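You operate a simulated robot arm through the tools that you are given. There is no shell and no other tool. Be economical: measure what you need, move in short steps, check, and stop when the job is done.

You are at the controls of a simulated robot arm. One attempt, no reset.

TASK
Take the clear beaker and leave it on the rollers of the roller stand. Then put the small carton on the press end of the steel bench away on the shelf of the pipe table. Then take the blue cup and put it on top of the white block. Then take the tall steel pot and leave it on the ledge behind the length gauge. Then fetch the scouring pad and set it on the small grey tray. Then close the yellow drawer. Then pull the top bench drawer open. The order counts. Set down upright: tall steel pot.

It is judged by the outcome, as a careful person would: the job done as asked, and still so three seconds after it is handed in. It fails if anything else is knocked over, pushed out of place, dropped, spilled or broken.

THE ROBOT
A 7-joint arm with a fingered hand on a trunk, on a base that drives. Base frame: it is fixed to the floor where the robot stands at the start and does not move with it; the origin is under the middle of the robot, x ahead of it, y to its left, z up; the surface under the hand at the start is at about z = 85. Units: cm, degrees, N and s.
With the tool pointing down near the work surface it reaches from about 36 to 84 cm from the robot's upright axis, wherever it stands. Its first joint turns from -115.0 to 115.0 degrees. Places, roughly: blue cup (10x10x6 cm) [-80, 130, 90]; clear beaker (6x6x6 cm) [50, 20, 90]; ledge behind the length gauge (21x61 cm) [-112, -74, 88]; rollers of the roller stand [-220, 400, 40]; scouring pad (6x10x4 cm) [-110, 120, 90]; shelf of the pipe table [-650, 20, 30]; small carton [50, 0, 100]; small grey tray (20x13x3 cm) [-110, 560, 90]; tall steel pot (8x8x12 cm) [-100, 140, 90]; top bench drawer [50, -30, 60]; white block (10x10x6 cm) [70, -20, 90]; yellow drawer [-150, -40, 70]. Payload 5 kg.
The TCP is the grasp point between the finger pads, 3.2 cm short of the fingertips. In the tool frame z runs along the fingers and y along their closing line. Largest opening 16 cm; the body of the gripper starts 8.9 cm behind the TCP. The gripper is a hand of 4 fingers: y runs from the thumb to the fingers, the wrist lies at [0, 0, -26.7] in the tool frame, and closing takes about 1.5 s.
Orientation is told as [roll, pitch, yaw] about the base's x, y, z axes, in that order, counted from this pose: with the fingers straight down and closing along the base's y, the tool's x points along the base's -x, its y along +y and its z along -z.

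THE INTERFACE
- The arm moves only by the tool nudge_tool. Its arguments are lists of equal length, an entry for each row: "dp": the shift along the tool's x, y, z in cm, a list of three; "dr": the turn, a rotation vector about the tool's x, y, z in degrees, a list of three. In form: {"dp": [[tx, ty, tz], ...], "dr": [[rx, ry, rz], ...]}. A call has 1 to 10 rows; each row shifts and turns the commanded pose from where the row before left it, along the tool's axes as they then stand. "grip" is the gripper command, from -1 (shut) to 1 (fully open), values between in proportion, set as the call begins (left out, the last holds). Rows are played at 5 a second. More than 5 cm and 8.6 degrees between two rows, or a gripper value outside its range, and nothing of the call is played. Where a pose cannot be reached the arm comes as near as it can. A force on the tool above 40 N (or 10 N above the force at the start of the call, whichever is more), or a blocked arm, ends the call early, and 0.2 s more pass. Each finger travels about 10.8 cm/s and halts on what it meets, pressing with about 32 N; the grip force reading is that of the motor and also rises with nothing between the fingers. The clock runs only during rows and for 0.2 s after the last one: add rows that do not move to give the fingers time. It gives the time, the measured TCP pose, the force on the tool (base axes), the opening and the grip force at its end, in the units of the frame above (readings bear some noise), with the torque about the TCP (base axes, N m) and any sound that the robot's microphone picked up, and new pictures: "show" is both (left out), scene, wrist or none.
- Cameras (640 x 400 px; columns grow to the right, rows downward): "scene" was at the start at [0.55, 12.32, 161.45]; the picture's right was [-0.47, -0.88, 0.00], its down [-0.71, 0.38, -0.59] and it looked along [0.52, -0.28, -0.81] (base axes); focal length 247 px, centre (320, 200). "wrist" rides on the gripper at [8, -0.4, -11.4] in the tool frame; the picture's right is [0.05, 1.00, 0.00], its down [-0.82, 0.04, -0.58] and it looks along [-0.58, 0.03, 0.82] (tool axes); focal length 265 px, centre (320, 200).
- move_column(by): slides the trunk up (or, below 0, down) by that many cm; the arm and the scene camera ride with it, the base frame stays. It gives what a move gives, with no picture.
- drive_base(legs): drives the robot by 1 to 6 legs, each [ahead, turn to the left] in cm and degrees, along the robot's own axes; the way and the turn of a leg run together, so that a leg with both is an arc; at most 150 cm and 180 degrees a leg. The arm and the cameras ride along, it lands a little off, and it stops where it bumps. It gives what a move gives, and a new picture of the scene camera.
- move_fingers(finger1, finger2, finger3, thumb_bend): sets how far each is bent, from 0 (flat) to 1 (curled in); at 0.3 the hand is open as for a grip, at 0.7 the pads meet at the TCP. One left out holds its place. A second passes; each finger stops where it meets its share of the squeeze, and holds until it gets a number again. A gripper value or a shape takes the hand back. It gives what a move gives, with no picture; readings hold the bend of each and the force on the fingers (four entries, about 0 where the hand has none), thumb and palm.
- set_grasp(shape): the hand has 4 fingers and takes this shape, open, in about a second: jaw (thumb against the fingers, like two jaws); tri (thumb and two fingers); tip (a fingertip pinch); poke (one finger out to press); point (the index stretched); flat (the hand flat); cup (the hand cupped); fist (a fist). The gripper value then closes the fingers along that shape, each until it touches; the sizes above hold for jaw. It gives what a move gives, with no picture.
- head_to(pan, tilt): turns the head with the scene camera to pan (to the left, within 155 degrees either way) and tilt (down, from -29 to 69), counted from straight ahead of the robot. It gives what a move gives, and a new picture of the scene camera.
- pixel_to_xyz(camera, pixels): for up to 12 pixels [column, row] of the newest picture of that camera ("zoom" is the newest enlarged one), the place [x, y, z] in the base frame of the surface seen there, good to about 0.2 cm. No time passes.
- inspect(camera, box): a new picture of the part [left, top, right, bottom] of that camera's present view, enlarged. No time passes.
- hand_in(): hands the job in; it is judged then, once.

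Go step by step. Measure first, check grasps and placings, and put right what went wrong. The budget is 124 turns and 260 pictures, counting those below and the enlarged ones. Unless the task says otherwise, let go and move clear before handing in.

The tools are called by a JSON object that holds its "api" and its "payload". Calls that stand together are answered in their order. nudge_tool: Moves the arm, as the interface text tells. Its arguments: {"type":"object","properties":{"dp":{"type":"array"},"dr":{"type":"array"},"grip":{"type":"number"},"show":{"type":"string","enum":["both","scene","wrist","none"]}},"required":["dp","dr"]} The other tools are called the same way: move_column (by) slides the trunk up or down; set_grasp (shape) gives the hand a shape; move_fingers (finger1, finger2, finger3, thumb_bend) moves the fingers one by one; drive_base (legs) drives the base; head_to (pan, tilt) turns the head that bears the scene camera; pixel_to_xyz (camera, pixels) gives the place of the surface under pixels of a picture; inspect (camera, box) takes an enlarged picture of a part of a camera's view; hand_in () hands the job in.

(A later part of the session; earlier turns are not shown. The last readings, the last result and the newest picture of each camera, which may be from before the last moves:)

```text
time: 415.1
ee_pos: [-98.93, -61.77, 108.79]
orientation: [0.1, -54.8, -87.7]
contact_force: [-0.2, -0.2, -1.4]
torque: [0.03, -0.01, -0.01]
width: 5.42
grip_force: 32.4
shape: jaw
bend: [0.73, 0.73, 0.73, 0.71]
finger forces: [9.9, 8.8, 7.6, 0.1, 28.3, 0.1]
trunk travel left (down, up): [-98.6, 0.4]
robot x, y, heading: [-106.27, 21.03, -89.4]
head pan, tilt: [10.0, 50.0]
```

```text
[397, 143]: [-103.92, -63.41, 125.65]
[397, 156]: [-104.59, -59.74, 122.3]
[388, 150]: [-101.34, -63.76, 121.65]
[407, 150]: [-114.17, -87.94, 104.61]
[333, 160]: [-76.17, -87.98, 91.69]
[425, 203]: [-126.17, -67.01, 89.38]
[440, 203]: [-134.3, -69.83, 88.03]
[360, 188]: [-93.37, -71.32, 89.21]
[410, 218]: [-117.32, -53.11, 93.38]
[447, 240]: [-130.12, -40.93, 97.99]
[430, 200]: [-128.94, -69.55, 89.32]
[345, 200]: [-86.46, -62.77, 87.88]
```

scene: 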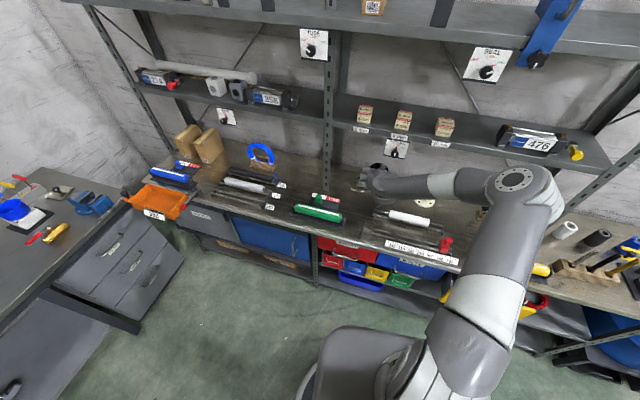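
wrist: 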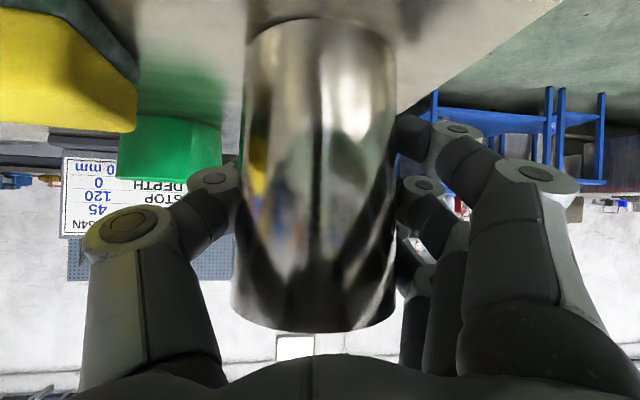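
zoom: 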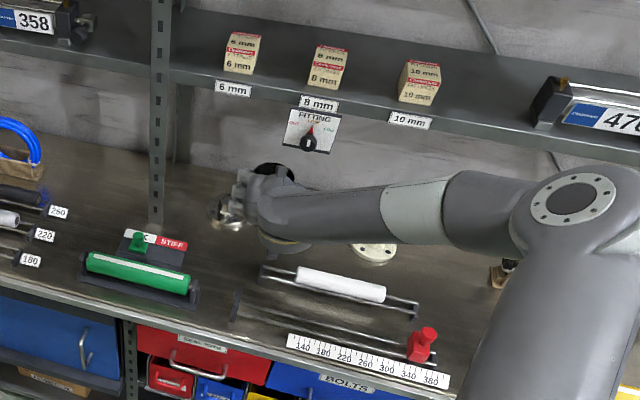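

Gap between flanges is x −96…−119; target x −108. Shift the pot sideways, lower to just above the bench, then roll the base forward.

{"api": "nudge_tool", "payload": {"dp": [[0, -4.8, 0], [0, -4.8, 0], [0, 0, 0]], "dr": [[0, 0, 0], [0, 0, 0], [0, 0, 0]], "show": "none"}}

{"api": "move_column", "payload": {"by": -11.5}}

{"api": "drive_base", "payload": {"legs": [[7, 0]]}}

{"api": "inspect", "payload": {"camera": "scene", "box": [300, 90, 500, 270]}}

{"api": "inspect", "payload": {"camera": "wrist", "box": [0, 0, 640, 400]}}

```text
time: 415.9
ee_pos: [-108.63, -62.29, 108.83]
orientation: [0.2, -54.9, -87.7]
contact_force: [-0.5, -1.0, -1.2]
torque: [-0.01, -0.06, -0.01]
width: 5.38
grip_force: 31.9
shape: jaw
bend: [0.73, 0.73, 0.73, 0.71]
finger forces: [10.0, 8.9, 7.8, 0.0, 28.4, 0.1]
trunk travel left (down, up): [-98.6, 0.4]
robot x, y, heading: [-106.1, 21.11, -89.3]
head pan, tilt: [10.0, 50.0]
```

```text
time: 417.4
ee_pos: [-108.73, -62.15, 97.28]
orientation: [0.1, -54.9, -87.6]
contact_force: [-0.5, -0.1, -1.6]
torque: [-0.01, 0.0, 0.01]
width: 5.37
grip_force: 32.3
shape: jaw
bend: [0.73, 0.73, 0.73, 0.71]
finger forces: [10.0, 8.8, 7.8, 0.0, 28.4, 0.0]
trunk travel left (down, up): [-87.1, 11.9]
robot x, y, heading: [-106.13, 21.43, -89.3]
head pan, tilt: [10.0, 50.0]
```

```text
time: 418.4
ee_pos: [-108.65, -69.37, 97.22]
orientation: [0.1, -54.9, -87.6]
contact_force: [-0.4, -0.8, -0.8]
torque: [-0.01, -0.01, -0.01]
width: 5.4
grip_force: 32.1
shape: jaw
bend: [0.73, 0.73, 0.73, 0.71]
finger forces: [10.0, 8.8, 7.7, 0.0, 28.4, 0.0]
trunk travel left (down, up): [-87.1, 11.9]
robot x, y, heading: [-105.93, 14.17, -89.3]
head pan, tilt: [10.0, 50.0]
```

scene: 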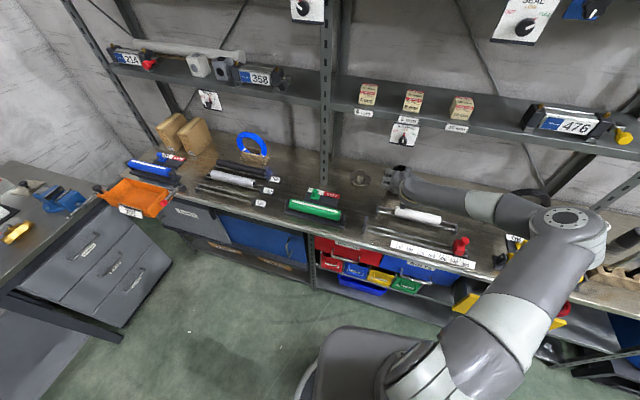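

```text
2.22 times, centred on (400, 180) of scene
```

zoom: 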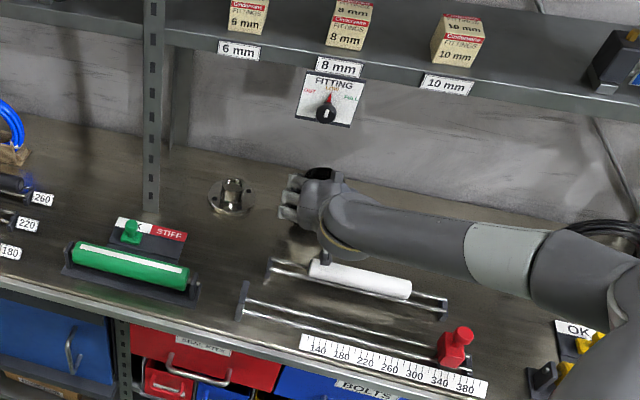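

```text
1.00 times, centred on (320, 200) of wrist (not enlarged: the box is as wide or as high as the picture)
```

zoom: 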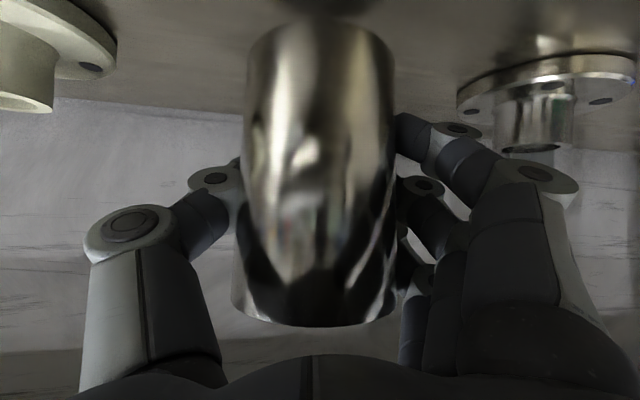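

Centred between the two flanges. Roll 5 cm further, then lower by column.

{"api": "drive_base", "payload": {"legs": [[5, 0]]}}

{"api": "move_column", "payload": {"by": -1.9}}

{"api": "nudge_tool", "payload": {"dp": [[0.16, 0, 0.11], [0.16, 0, 0.11], [0.16, 0, 0.11], [0, 0, 0]], "dr": [[0, 0, 0], [0, 0, 0], [0, 0, 0], [0, 0, 0]], "show": "wrist"}}

```text
time: 419.4
ee_pos: [-108.67, -74.31, 97.14]
orientation: [0.1, -54.9, -87.6]
contact_force: [-0.2, -1.0, -0.7]
torque: [-0.02, 0.01, 0.01]
width: 5.39
grip_force: 31.9
shape: jaw
bend: [0.73, 0.73, 0.73, 0.71]
finger forces: [10.0, 8.8, 7.8, 0.0, 28.5, 0.0]
trunk travel left (down, up): [-87.1, 11.9]
robot x, y, heading: [-105.78, 9.12, -89.3]
head pan, tilt: [10.0, 50.0]
```

scene: 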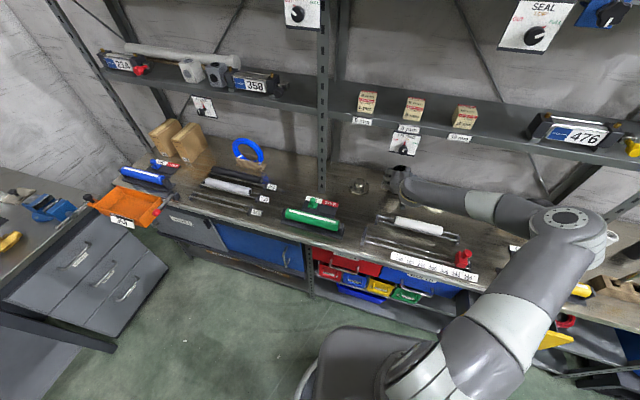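

```text
time: 420.0
ee_pos: [-108.52, -74.29, 95.34]
orientation: [0.1, -54.9, -87.8]
contact_force: [-0.1, -0.1, -0.4]
torque: [0.05, 0.05, 0.02]
width: 5.38
grip_force: 31.5
shape: jaw
bend: [0.73, 0.73, 0.73, 0.71]
finger forces: [9.9, 8.8, 7.7, 0.0, 28.4, 0.0]
trunk travel left (down, up): [-85.2, 13.8]
robot x, y, heading: [-105.67, 9.23, -89.3]
head pan, tilt: [10.0, 50.0]
```

```text
time: 421.0
ee_pos: [-108.54, -74.43, 94.94]
orientation: [0.1, -54.9, -87.7]
contact_force: [0.0, -2.7, 4.8]
torque: [0.12, -0.03, -0.04]
width: 5.39
grip_force: 32.5
shape: jaw
bend: [0.73, 0.73, 0.73, 0.71]
finger forces: [11.0, 9.1, 10.5, 0.1, 29.2, 0.0]
trunk travel left (down, up): [-85.2, 13.8]
robot x, y, heading: [-105.8, 8.78, -89.6]
head pan, tilt: [10.0, 50.0]
```

wrist: 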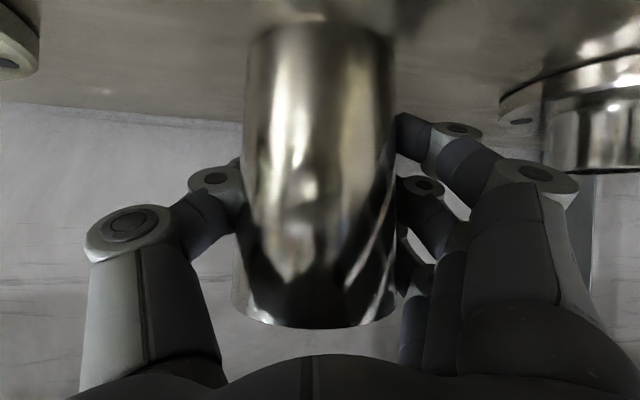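

Touching (6 N). Press a hair more, open to ~12 cm and withdraw straight back.

{"api": "nudge_tool", "payload": {"dp": [[0.12, 0, 0.08], [0, 0, 0]], "dr": [[0, 0, 0], [0, 0, 0]], "show": "none"}}

{"api": "nudge_tool", "payload": {"dp": [[0, 0, 0], [0, 0, 0], [0, 0, 0], [0, 0, 0], [0, 0, 0]], "dr": [[0, 0, 0], [0, 0, 0], [0, 0, 0], [0, 0, 0], [0, 0, 0]], "grip": 0.5, "show": "wrist"}}

```text
time: 421.6
ee_pos: [-108.59, -74.24, 94.85]
orientation: [0.0, -55.1, -87.6]
contact_force: [0.7, -4.2, 11.7]
torque: [0.15, -0.09, -0.03]
width: 5.39
grip_force: 32.3
shape: jaw
bend: [0.73, 0.73, 0.73, 0.71]
finger forces: [12.7, 9.5, 12.2, 0.0, 29.6, 0.0]
trunk travel left (down, up): [-85.2, 13.8]
robot x, y, heading: [-105.92, 9.11, -89.2]
head pan, tilt: [10.0, 50.0]
```

```text
time: 422.8
ee_pos: [-108.69, -74.34, 94.62]
orientation: [0.1, -55.0, -87.8]
contact_force: [0.8, -0.3, 0.0]
torque: [0.02, 0.0, 0.01]
width: 11.93
grip_force: 0.1
shape: jaw
bend: [0.63, 0.63, 0.63, 0.6]
finger forces: [0.0, 0.0, 0.0, 0.0, 0.1, 0.0]
trunk travel left (down, up): [-85.2, 13.8]
robot x, y, heading: [-105.93, 8.87, -89.5]
head pan, tilt: [10.0, 50.0]
```

wrist: 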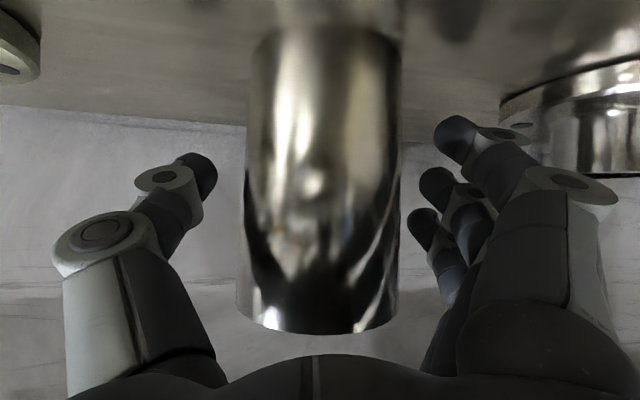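

Pot stands free. Back the base straight out 17 cm and check.

{"api": "drive_base", "payload": {"legs": [[-17, 0]]}}

{"api": "inspect", "payload": {"camera": "scene", "box": [300, 90, 500, 270]}}

{"api": "move_column", "payload": {"by": 13}}

```text
time: 424.3
ee_pos: [-108.94, -57.42, 95.37]
orientation: [0.3, -55.5, -87.9]
contact_force: [-2.8, -13.6, 37.2]
torque: [-0.74, -2.6, -0.99]
width: 11.88
grip_force: 0.1
shape: jaw
bend: [0.66, 0.63, 0.63, 0.6]
finger forces: [39.1, 0.1, 0.1, 0.0, 0.0, 0.1]
trunk travel left (down, up): [-85.2, 13.8]
robot x, y, heading: [-105.86, 25.94, -89.5]
head pan, tilt: [10.0, 50.0]
```

scene: 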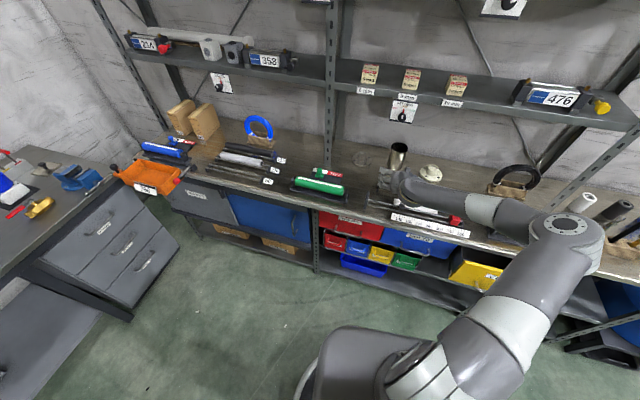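

```text
2.22 times, centred on (400, 180) of scene
```

zoom: 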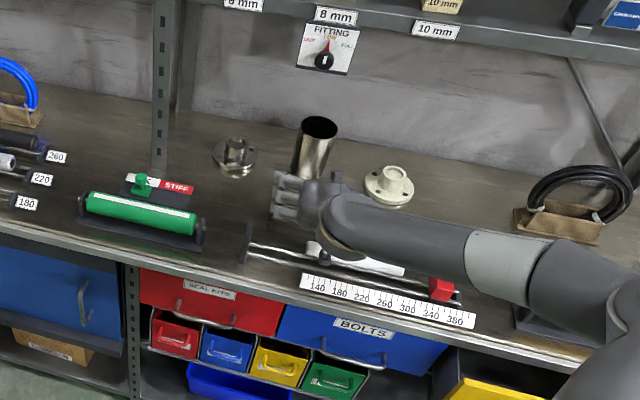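

```text
time: 425.9
ee_pos: [-108.86, -57.59, 108.19]
orientation: [0.3, -55.3, -87.9]
contact_force: [0.1, -0.2, -1.1]
torque: [0.03, 0.0, -0.01]
width: 11.95
grip_force: 0.0
shape: jaw
bend: [0.63, 0.63, 0.63, 0.6]
finger forces: [0.0, 0.0, 0.1, 0.0, 0.0, 0.1]
trunk travel left (down, up): [-98.2, 0.8]
robot x, y, heading: [-105.59, 26.01, -89.8]
head pan, tilt: [10.0, 50.0]
```

A lower finger pressed on the white roller (39 N). I've lifted; check whether the roller or gauge shifted.

{"api": "inspect", "payload": {"camera": "scene", "box": [330, 130, 490, 250]}}

{"api": "inspect", "payload": {"camera": "wrist", "box": [0, 0, 640, 400]}}

```text
3.33 times, centred on (410, 190) of scene
```

zoom: 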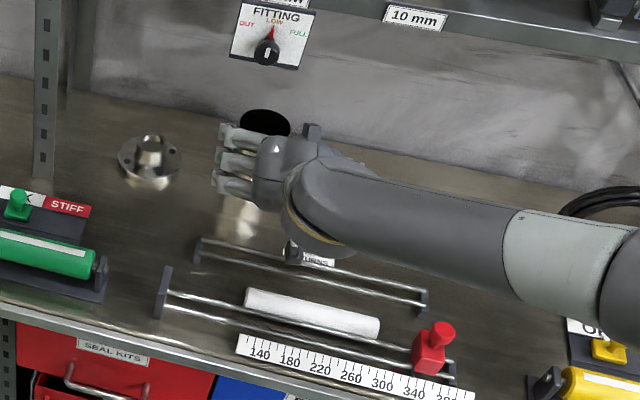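

```text
1.00 times, centred on (320, 200) of wrist (not enlarged: the box is as wide or as high as the picture)
```

zoom: 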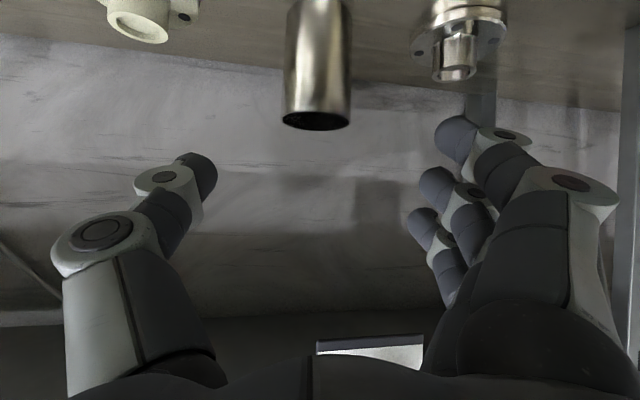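

The white tube was knocked from its rear rest onto the gauge rails; I must put it back. First bring the hand clear and vertical to see it.

{"api": "nudge_tool", "payload": {"dp": [[2.29, 0, -3.28], [2.72, 0, -2.93], [3.1, 0, -2.53], [3.4, 0, -2.0], [0, 0, 0], [0, 0, 0], [0, 0, 0], [0, 0, 0]], "dr": [[0, 7.86, 0], [0, 7.86, 0], [0, 7.86, 0], [0, 7.86, 0], [0, 7.86, 0], [0, 7.86, 0], [0, 7.86, 0], [0, 0, 0]], "show": "both"}}

```text
time: 427.7
ee_pos: [-109.52, -41.55, 108.02]
orientation: [0.2, -0.3, -87.7]
contact_force: [0.0, -0.7, 1.2]
torque: [-0.01, 0.01, 0.01]
width: 11.98
grip_force: 0.1
shape: jaw
bend: [0.63, 0.63, 0.63, 0.6]
finger forces: [0.1, 0.0, 0.0, 0.0, 0.0, 0.0]
trunk travel left (down, up): [-98.2, 0.8]
robot x, y, heading: [-106.19, 26.17, -89.3]
head pan, tilt: [10.0, 50.0]
```

scene: 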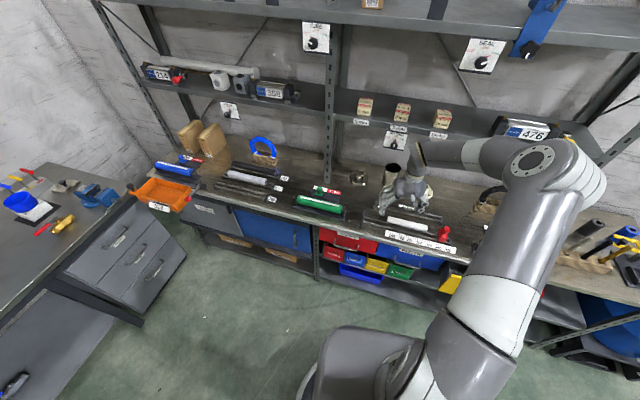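
wrist: 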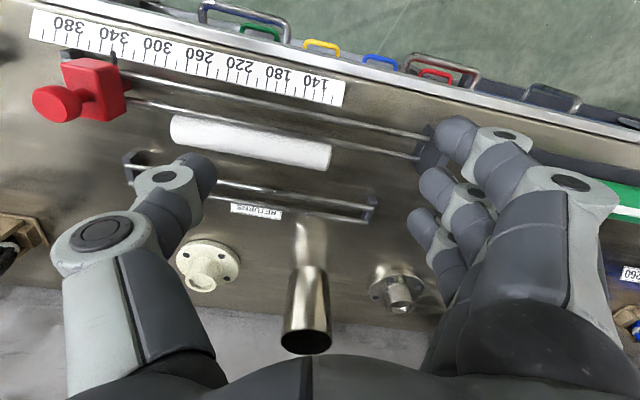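

The tube lies between the gauge and the "RETURNS" rails. Measure tube and rails.

{"api": "pixel_to_xyz", "payload": {"camera": "wrist", "pixels": [[180, 130], [250, 143], [320, 156], [250, 155], [250, 128], [215, 184], [300, 200], [365, 210], [130, 165], [370, 195], [300, 213], [240, 195]]}}

{"api": "inspect", "payload": {"camera": "wrist", "box": [100, 80, 420, 260]}}

```text
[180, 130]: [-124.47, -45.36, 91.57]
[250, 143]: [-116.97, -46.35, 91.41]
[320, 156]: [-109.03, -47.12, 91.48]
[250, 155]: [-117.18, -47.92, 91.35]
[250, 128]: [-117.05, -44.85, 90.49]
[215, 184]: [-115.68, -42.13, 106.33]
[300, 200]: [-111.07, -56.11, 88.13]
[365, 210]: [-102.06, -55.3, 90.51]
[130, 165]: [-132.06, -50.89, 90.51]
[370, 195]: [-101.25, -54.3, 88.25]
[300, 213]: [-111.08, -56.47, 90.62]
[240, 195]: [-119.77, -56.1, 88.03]
```

```text
2.00 times, centred on (260, 170) of wrist
```

zoom: 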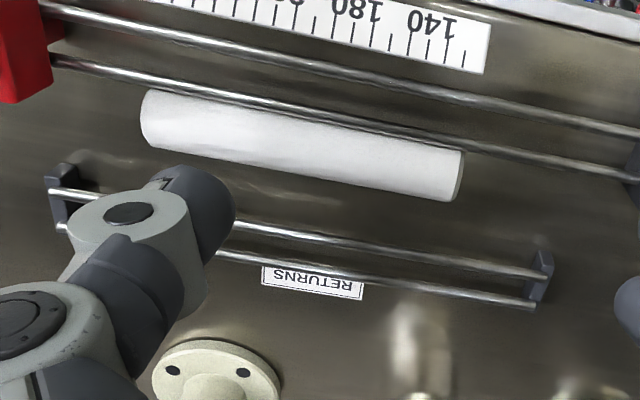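

{"api": "pixel_to_xyz", "payload": {"camera": "zoom", "pixels": [[300, 235], [500, 268], [300, 264], [480, 293], [250, 103], [400, 132], [520, 159], [300, 67], [450, 100], [145, 120], [300, 150], [460, 180]]}}

{"api": "pixel_to_xyz", "payload": {"camera": "zoom", "pixels": [[250, 107], [200, 95], [150, 85], [460, 148], [440, 145], [545, 262], [75, 180], [150, 96], [250, 115], [350, 133], [300, 180], [400, 192]]}}

```text
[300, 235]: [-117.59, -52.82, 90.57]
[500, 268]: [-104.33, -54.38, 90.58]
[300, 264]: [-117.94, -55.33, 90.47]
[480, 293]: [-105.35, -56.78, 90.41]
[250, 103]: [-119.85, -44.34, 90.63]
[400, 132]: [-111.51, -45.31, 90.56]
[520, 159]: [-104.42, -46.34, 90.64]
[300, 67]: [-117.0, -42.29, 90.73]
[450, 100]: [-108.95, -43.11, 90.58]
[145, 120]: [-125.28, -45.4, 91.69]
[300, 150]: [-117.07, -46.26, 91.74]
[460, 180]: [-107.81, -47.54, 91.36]
```

```text
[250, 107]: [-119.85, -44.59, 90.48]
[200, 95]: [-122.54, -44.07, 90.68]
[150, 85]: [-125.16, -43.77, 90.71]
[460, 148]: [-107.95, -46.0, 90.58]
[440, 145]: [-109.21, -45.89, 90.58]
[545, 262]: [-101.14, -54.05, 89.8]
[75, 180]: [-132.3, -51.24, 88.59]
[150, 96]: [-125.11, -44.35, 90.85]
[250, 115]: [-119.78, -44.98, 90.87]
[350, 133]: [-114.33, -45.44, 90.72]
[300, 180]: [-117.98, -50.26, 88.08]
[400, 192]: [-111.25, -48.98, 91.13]
```

The tube rests against the gauge's rear rail, so fingers can't get in on that side. I'll turn the hand to close across the tube, shut it, and roll the tube gently back by dragging on its top.

{"api": "nudge_tool", "payload": {"dp": [[0, 0, 0], [0, 0, 0], [0, 0, 0], [0, 0, 0], [0, 0, 0], [0, 0, 0], [0, 0, 0], [0, 0, 0], [0, 0, 0], [0, 0, 0]], "dr": [[0, 0, -8.14], [0, 0, -8.14], [0, 0, -8.14], [0, 0, -8.14], [0, 0, -8.14], [0, 0, -8.14], [0, 0, -8.14], [0, 0, -8.14], [0, 0, -8.14], [0, 0, -8.14]], "grip": -1, "show": "none"}}

{"api": "nudge_tool", "payload": {"dp": [[3.4, -2.5, 0], [3.4, -2.5, 0], [0, 0, 4], [0, 0, 4], [0, 0, 3], [0, 0, 0]], "dr": [[0, 0, 0], [0, 0, 0], [0, 0, 0], [0, 0, 0], [0, 0, 0], [0, 0, 0]], "show": "both"}}

```text
time: 429.9
ee_pos: [-109.43, -41.66, 107.99]
orientation: [-0.3, -0.2, -6.2]
contact_force: [-0.2, -0.4, 0.7]
torque: [0.02, -0.04, 0.02]
width: 0.02
grip_force: 32.5
shape: jaw
bend: [0.69, 0.63, 0.69, 0.67]
finger forces: [0.0, 0.1, 0.0, 0.1, 0.0, 0.0]
trunk travel left (down, up): [-98.2, 0.8]
robot x, y, heading: [-106.04, 25.82, -89.5]
head pan, tilt: [10.0, 50.0]
```

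```text
time: 431.3
ee_pos: [-116.08, -45.52, 96.74]
orientation: [-0.3, -0.2, -6.4]
contact_force: [-0.2, -0.2, 0.6]
torque: [-0.01, -0.02, 0.0]
width: 0.02
grip_force: 32.0
shape: jaw
bend: [0.7, 0.63, 0.7, 0.67]
finger forces: [0.0, 0.0, 0.1, 0.1, 0.0, 0.0]
out of reach, approached as far as the arm can: row 2
trunk travel left (down, up): [-98.2, 0.8]
robot x, y, heading: [-106.15, 26.07, -89.1]
head pan, tilt: [10.0, 50.0]
```

scene: 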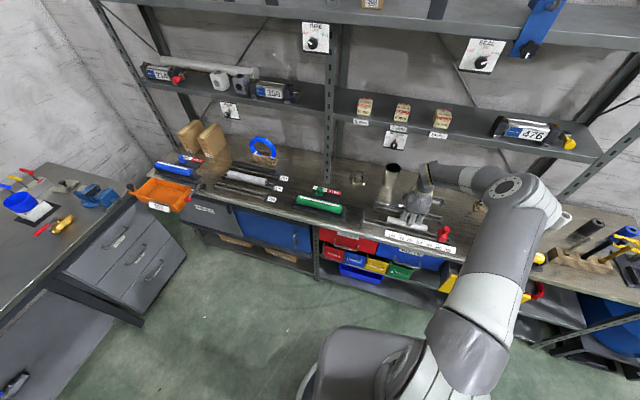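
wrist: 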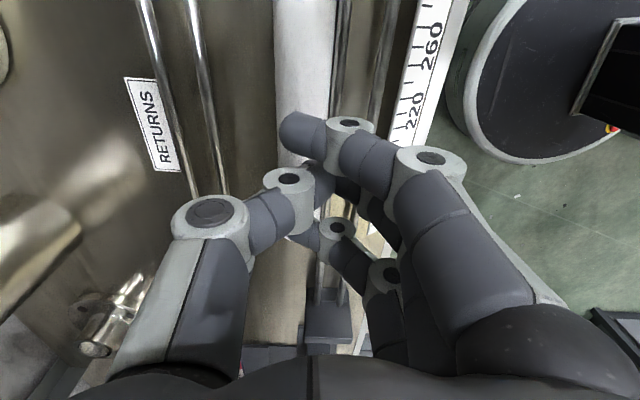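

Near a wrist limit; bring the base 7 cm closer and shift the hand back over the tube, then touch its top.

{"api": "drive_base", "payload": {"legs": [[7, 0]]}}

{"api": "nudge_tool", "payload": {"dp": [[0, 3.6, 0], [0, 3.4, 0], [0, 0, 0.8], [0, 0, 0.4], [0, 0, 0.3], [0, 0, 0]], "dr": [[0, 0, 0], [0, 0, 0], [0, 0, 0], [0, 0, 0], [0, 0, 0], [0, 0, 0]], "show": "wrist"}}

```text
time: 432.3
ee_pos: [-116.18, -52.83, 96.83]
orientation: [-0.2, -0.2, -6.4]
contact_force: [0.5, 0.0, -0.7]
torque: [0.06, 0.01, -0.03]
width: 0.01
grip_force: 32.0
shape: jaw
bend: [0.7, 0.63, 0.7, 0.67]
finger forces: [0.1, 0.1, 0.0, 0.0, 0.0, 0.1]
trunk travel left (down, up): [-98.2, 0.8]
robot x, y, heading: [-105.94, 18.96, -89.4]
head pan, tilt: [10.0, 50.0]
```

scene: 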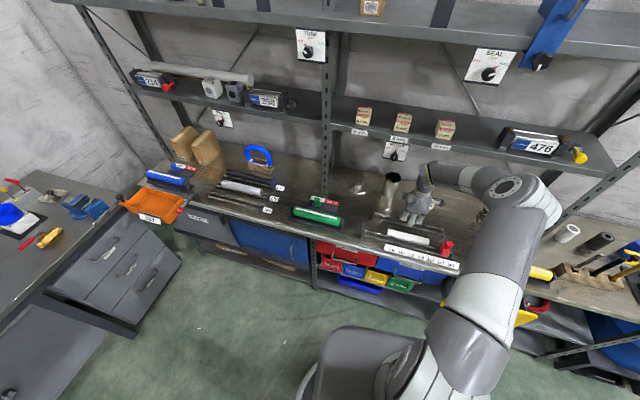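

```text
time: 433.7
ee_pos: [-115.17, -45.81, 95.36]
orientation: [-0.3, -0.2, -6.4]
contact_force: [-0.7, 0.1, 0.9]
torque: [-0.05, 0.03, 0.0]
width: 0.01
grip_force: 32.0
shape: jaw
bend: [0.7, 0.63, 0.7, 0.67]
finger forces: [0.0, 0.1, 0.0, 0.0, 0.1, 0.0]
trunk travel left (down, up): [-98.2, 0.8]
robot x, y, heading: [-105.5, 19.28, -89.7]
head pan, tilt: [10.0, 50.0]
```

wrist: 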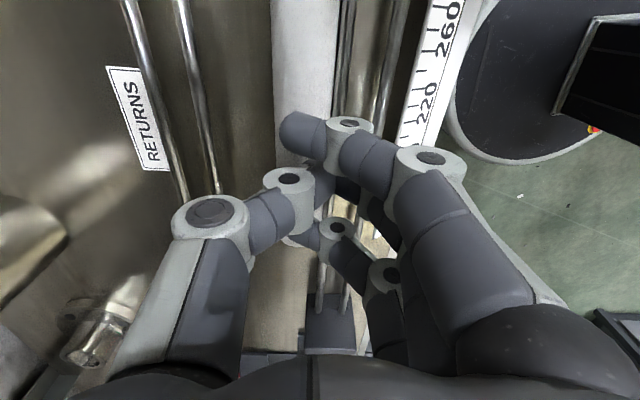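

{"api": "nudge_tool", "payload": {"dp": [[0, 0, 0.2], [0, 0, 0.2], [0, 0, 0.15], [0, 0, 0]], "dr": [[0, 0, 0], [0, 0, 0], [0, 0, 0], [0, 0, 0]], "show": "none"}}

```text
time: 434.7
ee_pos: [-115.28, -45.74, 94.77]
orientation: [-0.3, -0.2, -6.3]
contact_force: [1.1, 0.4, 1.1]
torque: [0.03, 0.04, -0.03]
width: 0.0
grip_force: 31.8
shape: jaw
bend: [0.7, 0.63, 0.7, 0.67]
finger forces: [0.1, 0.0, 0.0, 0.1, 0.0, 0.1]
trunk travel left (down, up): [-98.2, 0.8]
robot x, y, heading: [-105.77, 18.91, -89.7]
head pan, tilt: [10.0, 50.0]
```

{"api": "nudge_tool", "payload": {"dp": [[0, 0, 0.2], [0, 0, 0.15], [0, -0.5, 0.1], [0, -0.6, 0.05], [0, -0.6, 0], [0, -0.6, 0], [0, -0.5, 0], [0, 0, 0]], "dr": [[0, 0, 0], [0, 0, 0], [0, 0, 0], [0, 0, 0], [0, 0, 0], [0, 0, 0], [0, 0, 0], [0, 0, 0]], "show": "wrist"}}

```text
time: 436.5
ee_pos: [-115.78, -48.6, 94.4]
orientation: [-0.4, -0.1, -6.5]
contact_force: [-0.1, 4.4, 11.8]
torque: [0.31, -0.01, -0.02]
width: 0.01
grip_force: 32.7
shape: jaw
bend: [0.7, 0.6, 0.7, 0.71]
finger forces: [0.0, 0.0, 0.1, 0.0, 0.0, 0.1]
trunk travel left (down, up): [-98.2, 0.8]
robot x, y, heading: [-106.11, 19.33, -89.2]
head pan, tilt: [10.0, 50.0]
```

wrist: 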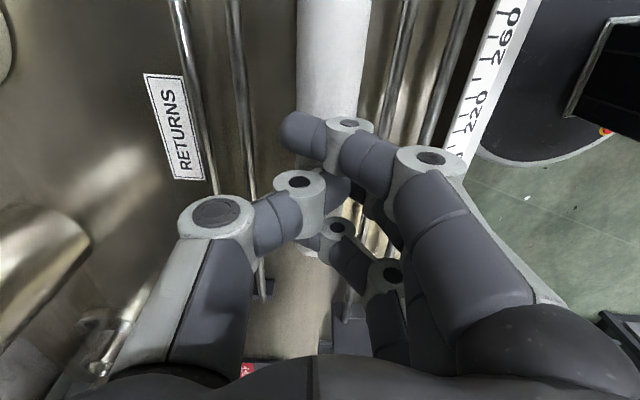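

It works: a gap has opened between tube (365,80) and gauge rail (400,80). Drag a bit more, then lift off.

{"api": "nudge_tool", "payload": {"dp": [[0, -0.6, 0], [0, -0.6, 0], [0, -0.5, 0], [0, 0, -0.6], [0, 0, -3], [0, 0, -2], [0, 0, 0]], "dr": [[0, 0, 0], [0, 0, 0], [0, 0, 0], [0, 0, 0], [0, 0, 0], [0, 0, 0], [0, 0, 0]], "grip": -1, "show": "none"}}

{"api": "nudge_tool", "payload": {"dp": [[0, 0, 0], [0, 0, 0], [0, 0, 0], [0, 0, 0]], "dr": [[0, 0, 0], [0, 0, 0], [0, 0, 0], [0, 0, 0]], "grip": -0.1, "show": "wrist"}}

```text
time: 438.1
ee_pos: [-115.86, -50.26, 99.94]
orientation: [-0.4, -0.2, -6.3]
contact_force: [0.7, 0.3, -0.1]
torque: [0.01, 0.01, 0.01]
width: 0.01
grip_force: 32.0
shape: jaw
bend: [0.7, 0.6, 0.7, 0.71]
finger forces: [0.0, 0.0, 0.0, 0.0, 0.1, 0.0]
trunk travel left (down, up): [-98.2, 0.8]
robot x, y, heading: [-105.89, 19.04, -89.4]
head pan, tilt: [10.0, 50.0]
```

```text
time: 439.1
ee_pos: [-115.87, -50.29, 100.05]
orientation: [-0.3, -0.3, -6.4]
contact_force: [-0.1, 0.0, -0.2]
torque: [0.0, -0.01, 0.0]
width: 7.14
grip_force: 0.2
shape: jaw
bend: [0.73, 0.73, 0.73, 0.7]
finger forces: [0.1, 0.0, 0.0, 0.1, 0.1, 0.0]
trunk travel left (down, up): [-98.2, 0.8]
robot x, y, heading: [-105.54, 18.62, -89.4]
head pan, tilt: [10.0, 50.0]
```

wrist: 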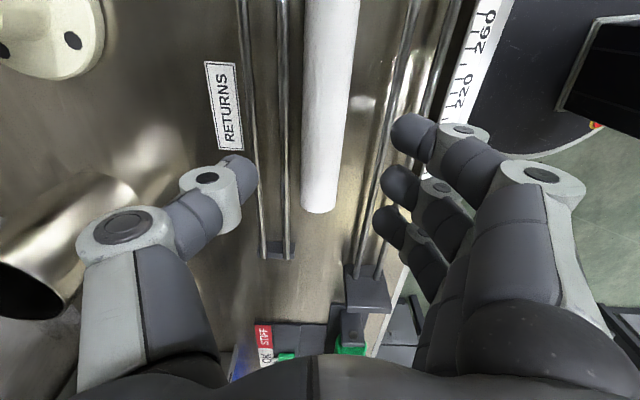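

Tube now sits midway. Measure it.

{"api": "pixel_to_xyz", "payload": {"camera": "wrist", "pixels": [[320, 206], [328, 150], [334, 20], [304, 150], [349, 150], [284, 150], [390, 150], [258, 150], [330, 100]]}}

```text
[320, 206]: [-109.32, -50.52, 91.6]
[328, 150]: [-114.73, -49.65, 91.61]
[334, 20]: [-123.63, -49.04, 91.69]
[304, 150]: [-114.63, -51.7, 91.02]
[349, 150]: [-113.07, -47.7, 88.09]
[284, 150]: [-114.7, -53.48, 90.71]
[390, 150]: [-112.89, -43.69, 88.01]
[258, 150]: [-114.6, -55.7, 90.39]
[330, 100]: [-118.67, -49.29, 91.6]
```

Tube axis is at y≈−49.5; gap to the RETURNS rail ≈1.5 cm, to the gauge rail ≈2.4 cm. Pre-shape to 4.7 cm and lower the fingertips around it.

{"api": "nudge_tool", "payload": {"dp": [[1.48, 0.69, 0], [0, 0, 0], [0, 0, 2.5], [0, 0, 2], [0, 0, 0.8], [0, 0, 0.6], [0, 0, 0.6], [0, 0, 0.6], [0, 0, 0]], "dr": [[0, 0, 0], [0, 0, 0], [0, 0, 0], [0, 0, 0], [0, 0, 0], [0, 0, 0], [0, 0, 0], [0, 0, 0], [0, 0, 0]], "grip": -0.41, "show": "wrist"}}

```text
time: 441.1
ee_pos: [-117.31, -49.5, 93.33]
orientation: [-0.9, -0.2, -6.3]
contact_force: [-2.9, -4.9, 39.9]
torque: [-1.58, 0.19, -0.12]
width: 5.02
grip_force: 0.0
shape: jaw
bend: [0.73, 0.73, 0.73, 0.71]
finger forces: [0.1, 0.1, 0.1, 0.0, 42.5, 0.1]
trunk travel left (down, up): [-98.2, 0.8]
robot x, y, heading: [-106.01, 18.98, -89.4]
head pan, tilt: [10.0, 50.0]
```

wrist: 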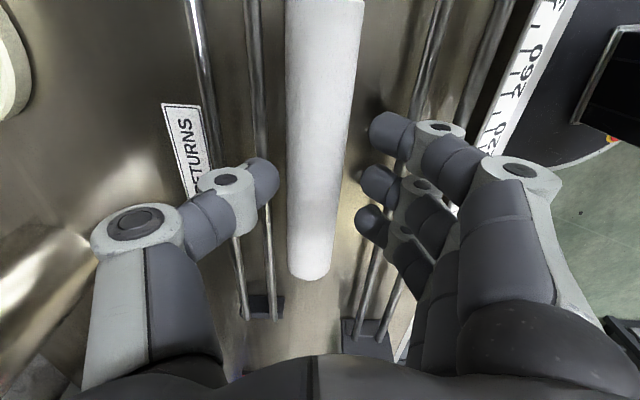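

The thumb landed on the rail. Lift slightly, use the thumb to roll the tube ~0.7 cm toward the gauge, then re-centre.

{"api": "nudge_tool", "payload": {"dp": [[0, 0, -1.2], [0, 0.5, 0], [0, 0.5, 0], [0, 0.4, 0], [0, 0.3, 0], [0, 0, -2.5], [0, 0, 0]], "dr": [[0, 0, 0], [0, 0, 0], [0, 0, 0], [0, 0, 0], [0, 0, 0], [0, 0, 0], [0, 0, 0]], "show": "wrist"}}

{"api": "pixel_to_xyz", "payload": {"camera": "wrist", "pixels": [[318, 230], [322, 150], [328, 60], [325, 100], [315, 200]]}}

```text
time: 442.7
ee_pos: [-117.14, -47.69, 96.43]
orientation: [-0.2, -0.2, -6.4]
contact_force: [1.0, -0.3, -0.1]
torque: [-0.02, 0.0, -0.01]
width: 4.74
grip_force: 0.0
shape: jaw
bend: [0.73, 0.73, 0.73, 0.7]
finger forces: [0.1, 0.0, 0.0, 0.1, 0.1, 0.1]
trunk travel left (down, up): [-98.2, 0.8]
robot x, y, heading: [-105.86, 18.73, -89.5]
head pan, tilt: [10.0, 50.0]
```

wrist: 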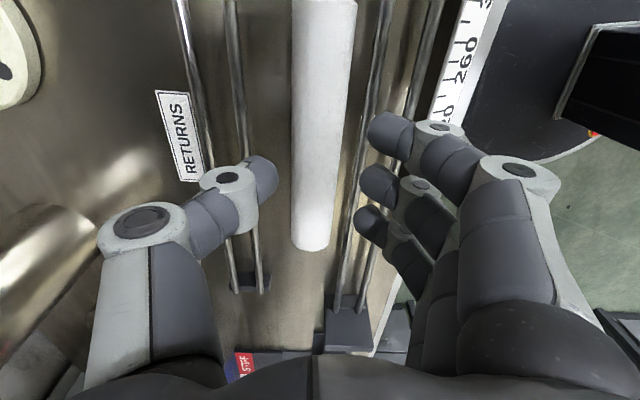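

```text
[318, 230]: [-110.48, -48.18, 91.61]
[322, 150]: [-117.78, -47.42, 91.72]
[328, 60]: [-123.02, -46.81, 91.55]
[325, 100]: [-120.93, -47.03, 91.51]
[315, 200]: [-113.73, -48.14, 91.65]
```

Now a bit too near the gauge (axis y −47.5; want ≈−48.7). Close and drag it back about 1.2 cm.

{"api": "nudge_tool", "payload": {"dp": [[0, 0.3, 0], [0, 0, 0], [0, 0, 0], [0, 0, 1.2], [0, 0, 0.8], [0, -0.6, 0], [0, -0.6, 0], [0, -0.6, 0], [0, 0, -1], [0, 0, -1.5]], "dr": [[0, 0, 0], [0, 0, 0], [0, 0, 0], [0, 0, 0], [0, 0, 0], [0, 0, 0], [0, 0, 0], [0, 0, 0], [0, 0, 0], [0, 0, 0]], "grip": -1, "show": "none"}}

{"api": "nudge_tool", "payload": {"dp": [[0, 0, 0], [0, 0, 0], [0, 0, 0], [0, 0, 0]], "dr": [[0, 0, 0], [0, 0, 0], [0, 0, 0], [0, 0, 0]], "grip": -0.38, "show": "wrist"}}

{"api": "pixel_to_xyz", "payload": {"camera": "wrist", "pixels": [[318, 150], [322, 100], [315, 200], [310, 150], [328, 150]]}}

```text
time: 444.9
ee_pos: [-117.24, -49.25, 96.95]
orientation: [-0.2, -0.2, -6.4]
contact_force: [0.4, 0.1, 0.6]
torque: [0.02, 0.01, 0.01]
width: 0.0
grip_force: 32.2
shape: jaw
bend: [0.69, 0.64, 0.69, 0.67]
finger forces: [0.0, 0.0, 0.0, 0.1, 0.0, 0.0]
trunk travel left (down, up): [-98.2, 0.8]
robot x, y, heading: [-105.97, 18.66, -89.3]
head pan, tilt: [10.0, 50.0]
```

```text
time: 445.9
ee_pos: [-117.24, -49.29, 97.08]
orientation: [-0.3, -0.2, -6.4]
contact_force: [-0.1, -0.1, -0.5]
torque: [-0.01, 0.01, -0.03]
width: 4.93
grip_force: 0.1
shape: jaw
bend: [0.73, 0.73, 0.73, 0.7]
finger forces: [0.0, 0.0, 0.0, 0.1, 0.0, 0.0]
trunk travel left (down, up): [-98.2, 0.8]
robot x, y, heading: [-105.75, 18.57, -89.5]
head pan, tilt: [10.0, 50.0]
```

wrist: 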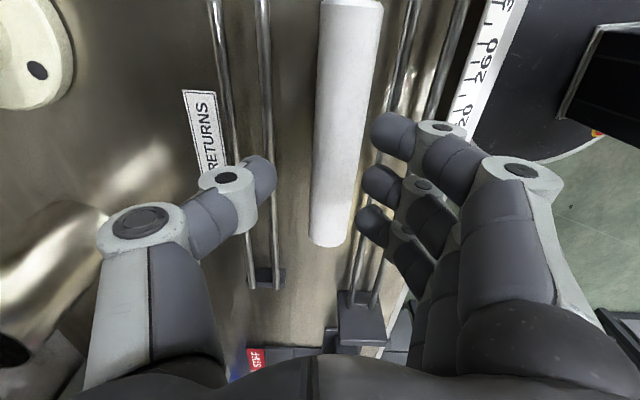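

```text
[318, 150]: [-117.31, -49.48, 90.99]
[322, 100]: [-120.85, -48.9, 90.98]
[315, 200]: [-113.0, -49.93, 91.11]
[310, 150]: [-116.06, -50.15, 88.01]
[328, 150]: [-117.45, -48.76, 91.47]
```

Axis now ≈ −48.1; another 0.5 cm drag, then try the grasp.

{"api": "nudge_tool", "payload": {"dp": [[0, 0.7, 0], [0, 0.6, 0], [0, 0, 0], [0, 0, 1.6], [0, 0, 1.0], [0, -0.4, 0], [0, -0.5, 0], [0, 0, -1], [0, 0, -1.5], [0, 0.2, 0]], "dr": [[0, 0, 0], [0, 0, 0], [0, 0, 0], [0, 0, 0], [0, 0, 0], [0, 0, 0], [0, 0, 0], [0, 0, 0], [0, 0, 0], [0, 0, 0]], "grip": -1, "show": "none"}}

{"api": "nudge_tool", "payload": {"dp": [[0, 0, 0], [0, 0, 0], [0, 0, 0], [0, 0, 0]], "dr": [[0, 0, 0], [0, 0, 0], [0, 0, 0], [0, 0, 0]], "grip": -0.36, "show": "wrist"}}

{"api": "pixel_to_xyz", "payload": {"camera": "wrist", "pixels": [[310, 150], [315, 150], [320, 150], [325, 150], [330, 150], [335, 150]]}}

```text
time: 448.1
ee_pos: [-117.18, -48.62, 96.88]
orientation: [-0.2, -0.3, -6.4]
contact_force: [-0.4, 0.8, -0.3]
torque: [0.03, -0.01, 0.01]
width: 0.02
grip_force: 32.0
shape: jaw
bend: [0.7, 0.63, 0.7, 0.68]
finger forces: [0.0, 0.0, 0.0, 0.0, 0.0, 0.0]
trunk travel left (down, up): [-98.2, 0.8]
robot x, y, heading: [-105.89, 19.17, -89.2]
head pan, tilt: [10.0, 50.0]
```

```text
time: 449.1
ee_pos: [-117.16, -48.56, 96.85]
orientation: [-0.3, -0.3, -6.4]
contact_force: [0.7, 0.3, 1.5]
torque: [0.02, -0.01, -0.03]
width: 5.06
grip_force: 0.1
shape: jaw
bend: [0.73, 0.73, 0.73, 0.7]
finger forces: [0.0, 0.0, 0.0, 0.0, 0.0, 0.0]
trunk travel left (down, up): [-98.2, 0.8]
robot x, y, heading: [-106.01, 18.87, -89.5]
head pan, tilt: [10.0, 50.0]
```

wrist: 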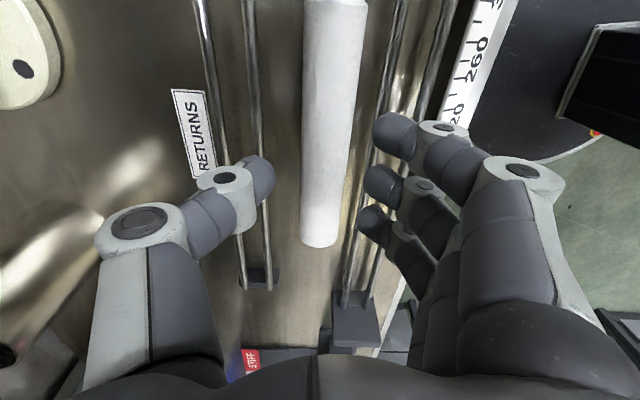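

```text
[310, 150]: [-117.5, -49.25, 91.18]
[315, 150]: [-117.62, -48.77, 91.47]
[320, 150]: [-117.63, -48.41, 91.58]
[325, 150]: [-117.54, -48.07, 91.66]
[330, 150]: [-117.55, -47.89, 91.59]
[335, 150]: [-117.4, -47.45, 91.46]
```

Axis −48.1. Use a narrower 4.2 cm pre-shape centred at −48.4, so both sides clear the rails, and descend.

{"api": "nudge_tool", "payload": {"dp": [[0, 0.16, 0], [0, 0, 0], [0, 0, 1.5], [0, 0, 0.8], [0, 0, 0.6], [0, 0, 0.5], [0, 0, 0.4], [0, 0, 0.4], [0, 0, 0]], "dr": [[0, 0, 0], [0, 0, 0], [0, 0, 0], [0, 0, 0], [0, 0, 0], [0, 0, 0], [0, 0, 0], [0, 0, 0], [0, 0, 0]], "grip": -0.475, "show": "wrist"}}

```text
time: 451.1
ee_pos: [-116.98, -48.45, 93.0]
orientation: [-0.6, -0.2, -6.4]
contact_force: [-0.4, -7.3, 30.9]
torque: [0.81, -0.08, -0.03]
width: 4.0
grip_force: 0.1
shape: jaw
bend: [0.75, 0.75, 0.75, 0.7]
finger forces: [9.9, 10.0, 10.1, 0.1, 1.2, 0.0]
trunk travel left (down, up): [-98.2, 0.8]
robot x, y, heading: [-106.06, 18.73, -89.6]
head pan, tilt: [10.0, 50.0]
```

wrist: 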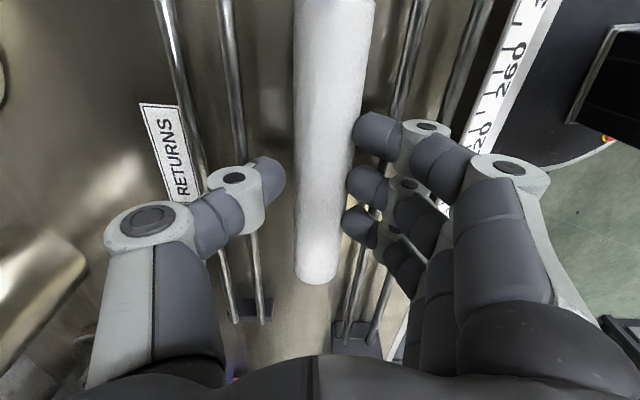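

Fingertips are at tube mid-height with the thumb free. Close and see.

{"api": "nudge_tool", "payload": {"dp": [[0, 0, 0], [0, 0, 0], [0, 0, 0], [0, 0, 0], [0, 0, 0]], "dr": [[0, 0, 0], [0, 0, 0], [0, 0, 0], [0, 0, 0], [0, 0, 0]], "grip": -1, "show": "wrist"}}

```text
time: 452.3
ee_pos: [-116.98, -48.25, 92.7]
orientation: [-0.5, -0.3, -6.5]
contact_force: [0.2, -3.1, 23.9]
torque: [0.15, -0.14, 0.08]
width: 3.08
grip_force: 32.2
shape: jaw
bend: [0.74, 0.74, 0.74, 0.71]
finger forces: [8.9, 11.7, 15.5, 0.0, 29.8, 0.0]
trunk travel left (down, up): [-98.2, 0.8]
robot x, y, heading: [-105.89, 18.82, -89.5]
head pan, tilt: [10.0, 50.0]
```

wrist: 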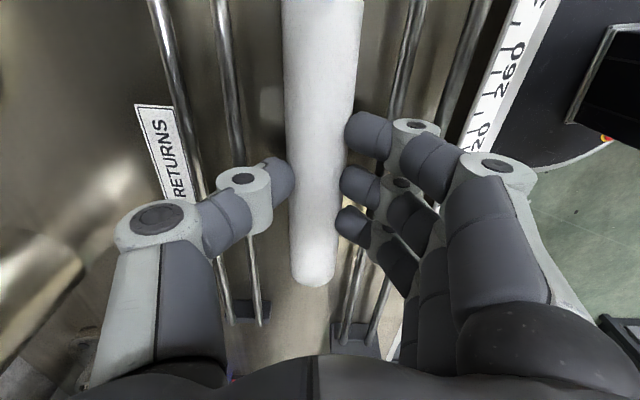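

Gripped (thumb 30 N, fingers 9–15 N). Lift and check it follows.

{"api": "nudge_tool", "payload": {"dp": [[0, 0, -0.5], [0, 0, -1], [0, 0, -1.5], [0, 0, -2], [0, 0, 0]], "dr": [[0, 0, 0], [0, 0, 0], [0, 0, 0], [0, 0, 0], [0, 0, 0]], "show": "wrist"}}

{"api": "pixel_to_xyz", "payload": {"camera": "wrist", "pixels": [[320, 100], [325, 30], [315, 180], [310, 240], [318, 150], [313, 265]]}}

```text
time: 453.5
ee_pos: [-117.14, -48.51, 97.69]
orientation: [-0.4, -0.2, -6.5]
contact_force: [0.3, -0.1, -2.2]
torque: [-0.01, 0.03, -0.01]
width: 2.82
grip_force: 31.7
shape: jaw
bend: [0.73, 0.73, 0.73, 0.7]
finger forces: [7.4, 7.4, 7.7, 0.1, 21.6, 0.1]
trunk travel left (down, up): [-98.2, 0.8]
robot x, y, heading: [-105.86, 19.09, -89.4]
head pan, tilt: [10.0, 50.0]
```

wrist: 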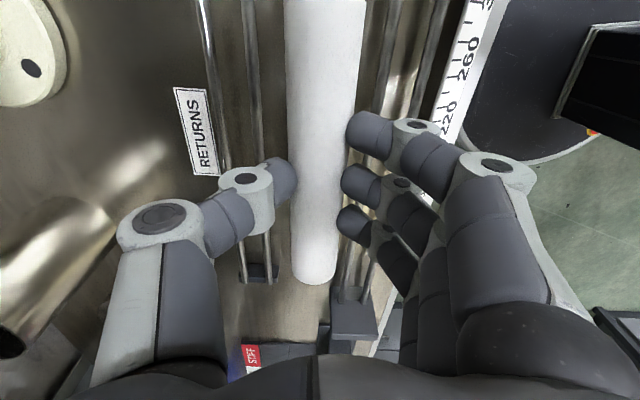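

```text
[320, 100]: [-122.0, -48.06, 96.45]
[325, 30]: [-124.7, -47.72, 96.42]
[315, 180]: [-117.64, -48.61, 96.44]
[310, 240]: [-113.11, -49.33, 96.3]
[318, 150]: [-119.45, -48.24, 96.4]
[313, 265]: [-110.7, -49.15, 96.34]
```

Tube lifted level (top z 96.4). Carry it to the RETURNS rails' midline (y≈−54.1) and lower.

{"api": "nudge_tool", "payload": {"dp": [[-0.78, -2.75, 0], [-0.78, -2.75, 0], [0, 0, 1.4], [0, 0, 1.0], [0, 0, 0]], "dr": [[0, 0, 0], [0, 0, 0], [0, 0, 0], [0, 0, 0], [0, 0, 0]], "show": "wrist"}}

{"api": "pixel_to_xyz", "payload": {"camera": "wrist", "pixels": [[318, 150], [313, 265], [325, 30]]}}

```text
time: 454.7
ee_pos: [-116.18, -54.17, 95.25]
orientation: [-0.2, -0.2, -6.4]
contact_force: [-1.1, -0.3, -0.9]
torque: [-0.01, -0.1, -0.05]
width: 2.81
grip_force: 32.2
shape: jaw
bend: [0.73, 0.73, 0.73, 0.7]
finger forces: [6.7, 7.2, 8.2, 0.0, 21.8, 0.0]
trunk travel left (down, up): [-98.2, 0.8]
robot x, y, heading: [-105.91, 19.07, -89.4]
head pan, tilt: [10.0, 50.0]
```

wrist: 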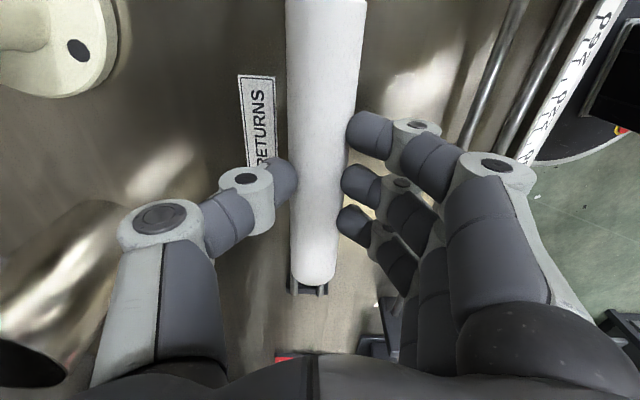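

```text
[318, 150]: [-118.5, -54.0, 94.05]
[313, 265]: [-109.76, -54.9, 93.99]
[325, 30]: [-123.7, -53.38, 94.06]
```

Perfectly aligned over the rails. Lower the last half centimetre to contact and release.

{"api": "nudge_tool", "payload": {"dp": [[0, 0, 0.25], [0, 0, 0.2], [0, 0, 0.15], [0, 0, 0]], "dr": [[0, 0, 0], [0, 0, 0], [0, 0, 0], [0, 0, 0]], "show": "none"}}

{"api": "nudge_tool", "payload": {"dp": [[0, 0, 0], [0, 0, 0], [0, 0, 0], [0, 0, 0]], "dr": [[0, 0, 0], [0, 0, 0], [0, 0, 0], [0, 0, 0]], "grip": -0.2, "show": "none"}}

{"api": "move_column", "payload": {"by": 0.8}}

{"api": "nudge_tool", "payload": {"dp": [[0, 0, -3], [0, 2, -3], [0, 3, -3], [0, 4, -1], [0, 4, 0], [0, 0, 0]], "dr": [[0, 0, 0], [0, 0, 0], [0, 0, 0], [0, 0, 0], [0, 0, 0], [0, 0, 0]], "show": "wrist"}}

```text
time: 455.7
ee_pos: [-116.16, -54.31, 94.94]
orientation: [-0.8, -0.3, -6.4]
contact_force: [-1.4, -11.1, 29.7]
torque: [-0.42, -0.02, -0.14]
width: 2.94
grip_force: 32.3
shape: jaw
bend: [0.74, 0.74, 0.74, 0.71]
finger forces: [9.3, 8.6, 9.0, 0.0, 40.4, 0.0]
trunk travel left (down, up): [-98.2, 0.8]
robot x, y, heading: [-105.97, 18.99, -89.6]
head pan, tilt: [10.0, 50.0]
```

```text
time: 456.7
ee_pos: [-116.16, -54.0, 94.62]
orientation: [-0.3, -0.2, -6.4]
contact_force: [-0.5, -0.1, -0.6]
torque: [0.02, 0.04, -0.02]
width: 6.32
grip_force: 0.0
shape: jaw
bend: [0.73, 0.73, 0.73, 0.7]
finger forces: [0.0, 0.0, 0.1, 0.0, 0.0, 0.0]
trunk travel left (down, up): [-98.2, 0.8]
robot x, y, heading: [-106.14, 18.79, -89.8]
head pan, tilt: [10.0, 50.0]
```

```text
time: 457.2
ee_pos: [-116.16, -54.15, 95.46]
orientation: [-0.3, -0.2, -6.4]
contact_force: [0.2, -1.3, -0.5]
torque: [-0.01, -0.01, 0.03]
width: 6.32
grip_force: 0.1
shape: jaw
bend: [0.73, 0.73, 0.73, 0.7]
finger forces: [0.1, 0.1, 0.0, 0.0, 0.0, 0.0]
trunk travel left (down, up): [-99.0, 0.0]
robot x, y, heading: [-106.09, 18.74, -89.4]
head pan, tilt: [10.0, 50.0]
```

```text
time: 458.6
ee_pos: [-114.89, -40.99, 105.28]
orientation: [-0.4, -0.3, -6.4]
contact_force: [0.4, -0.2, -0.6]
torque: [-0.02, -0.03, 0.0]
width: 6.32
grip_force: 0.1
shape: jaw
bend: [0.73, 0.73, 0.73, 0.7]
finger forces: [0.0, 0.0, 0.0, 0.0, 0.0, 0.0]
trunk travel left (down, up): [-99.0, 0.0]
robot x, y, heading: [-105.88, 18.95, -89.5]
head pan, tilt: [10.0, 50.0]
```

wrist: 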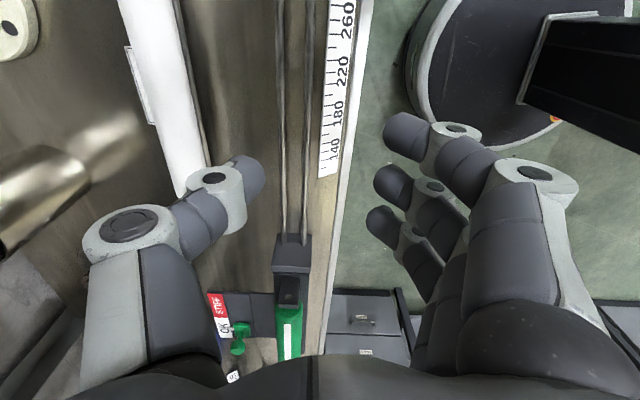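

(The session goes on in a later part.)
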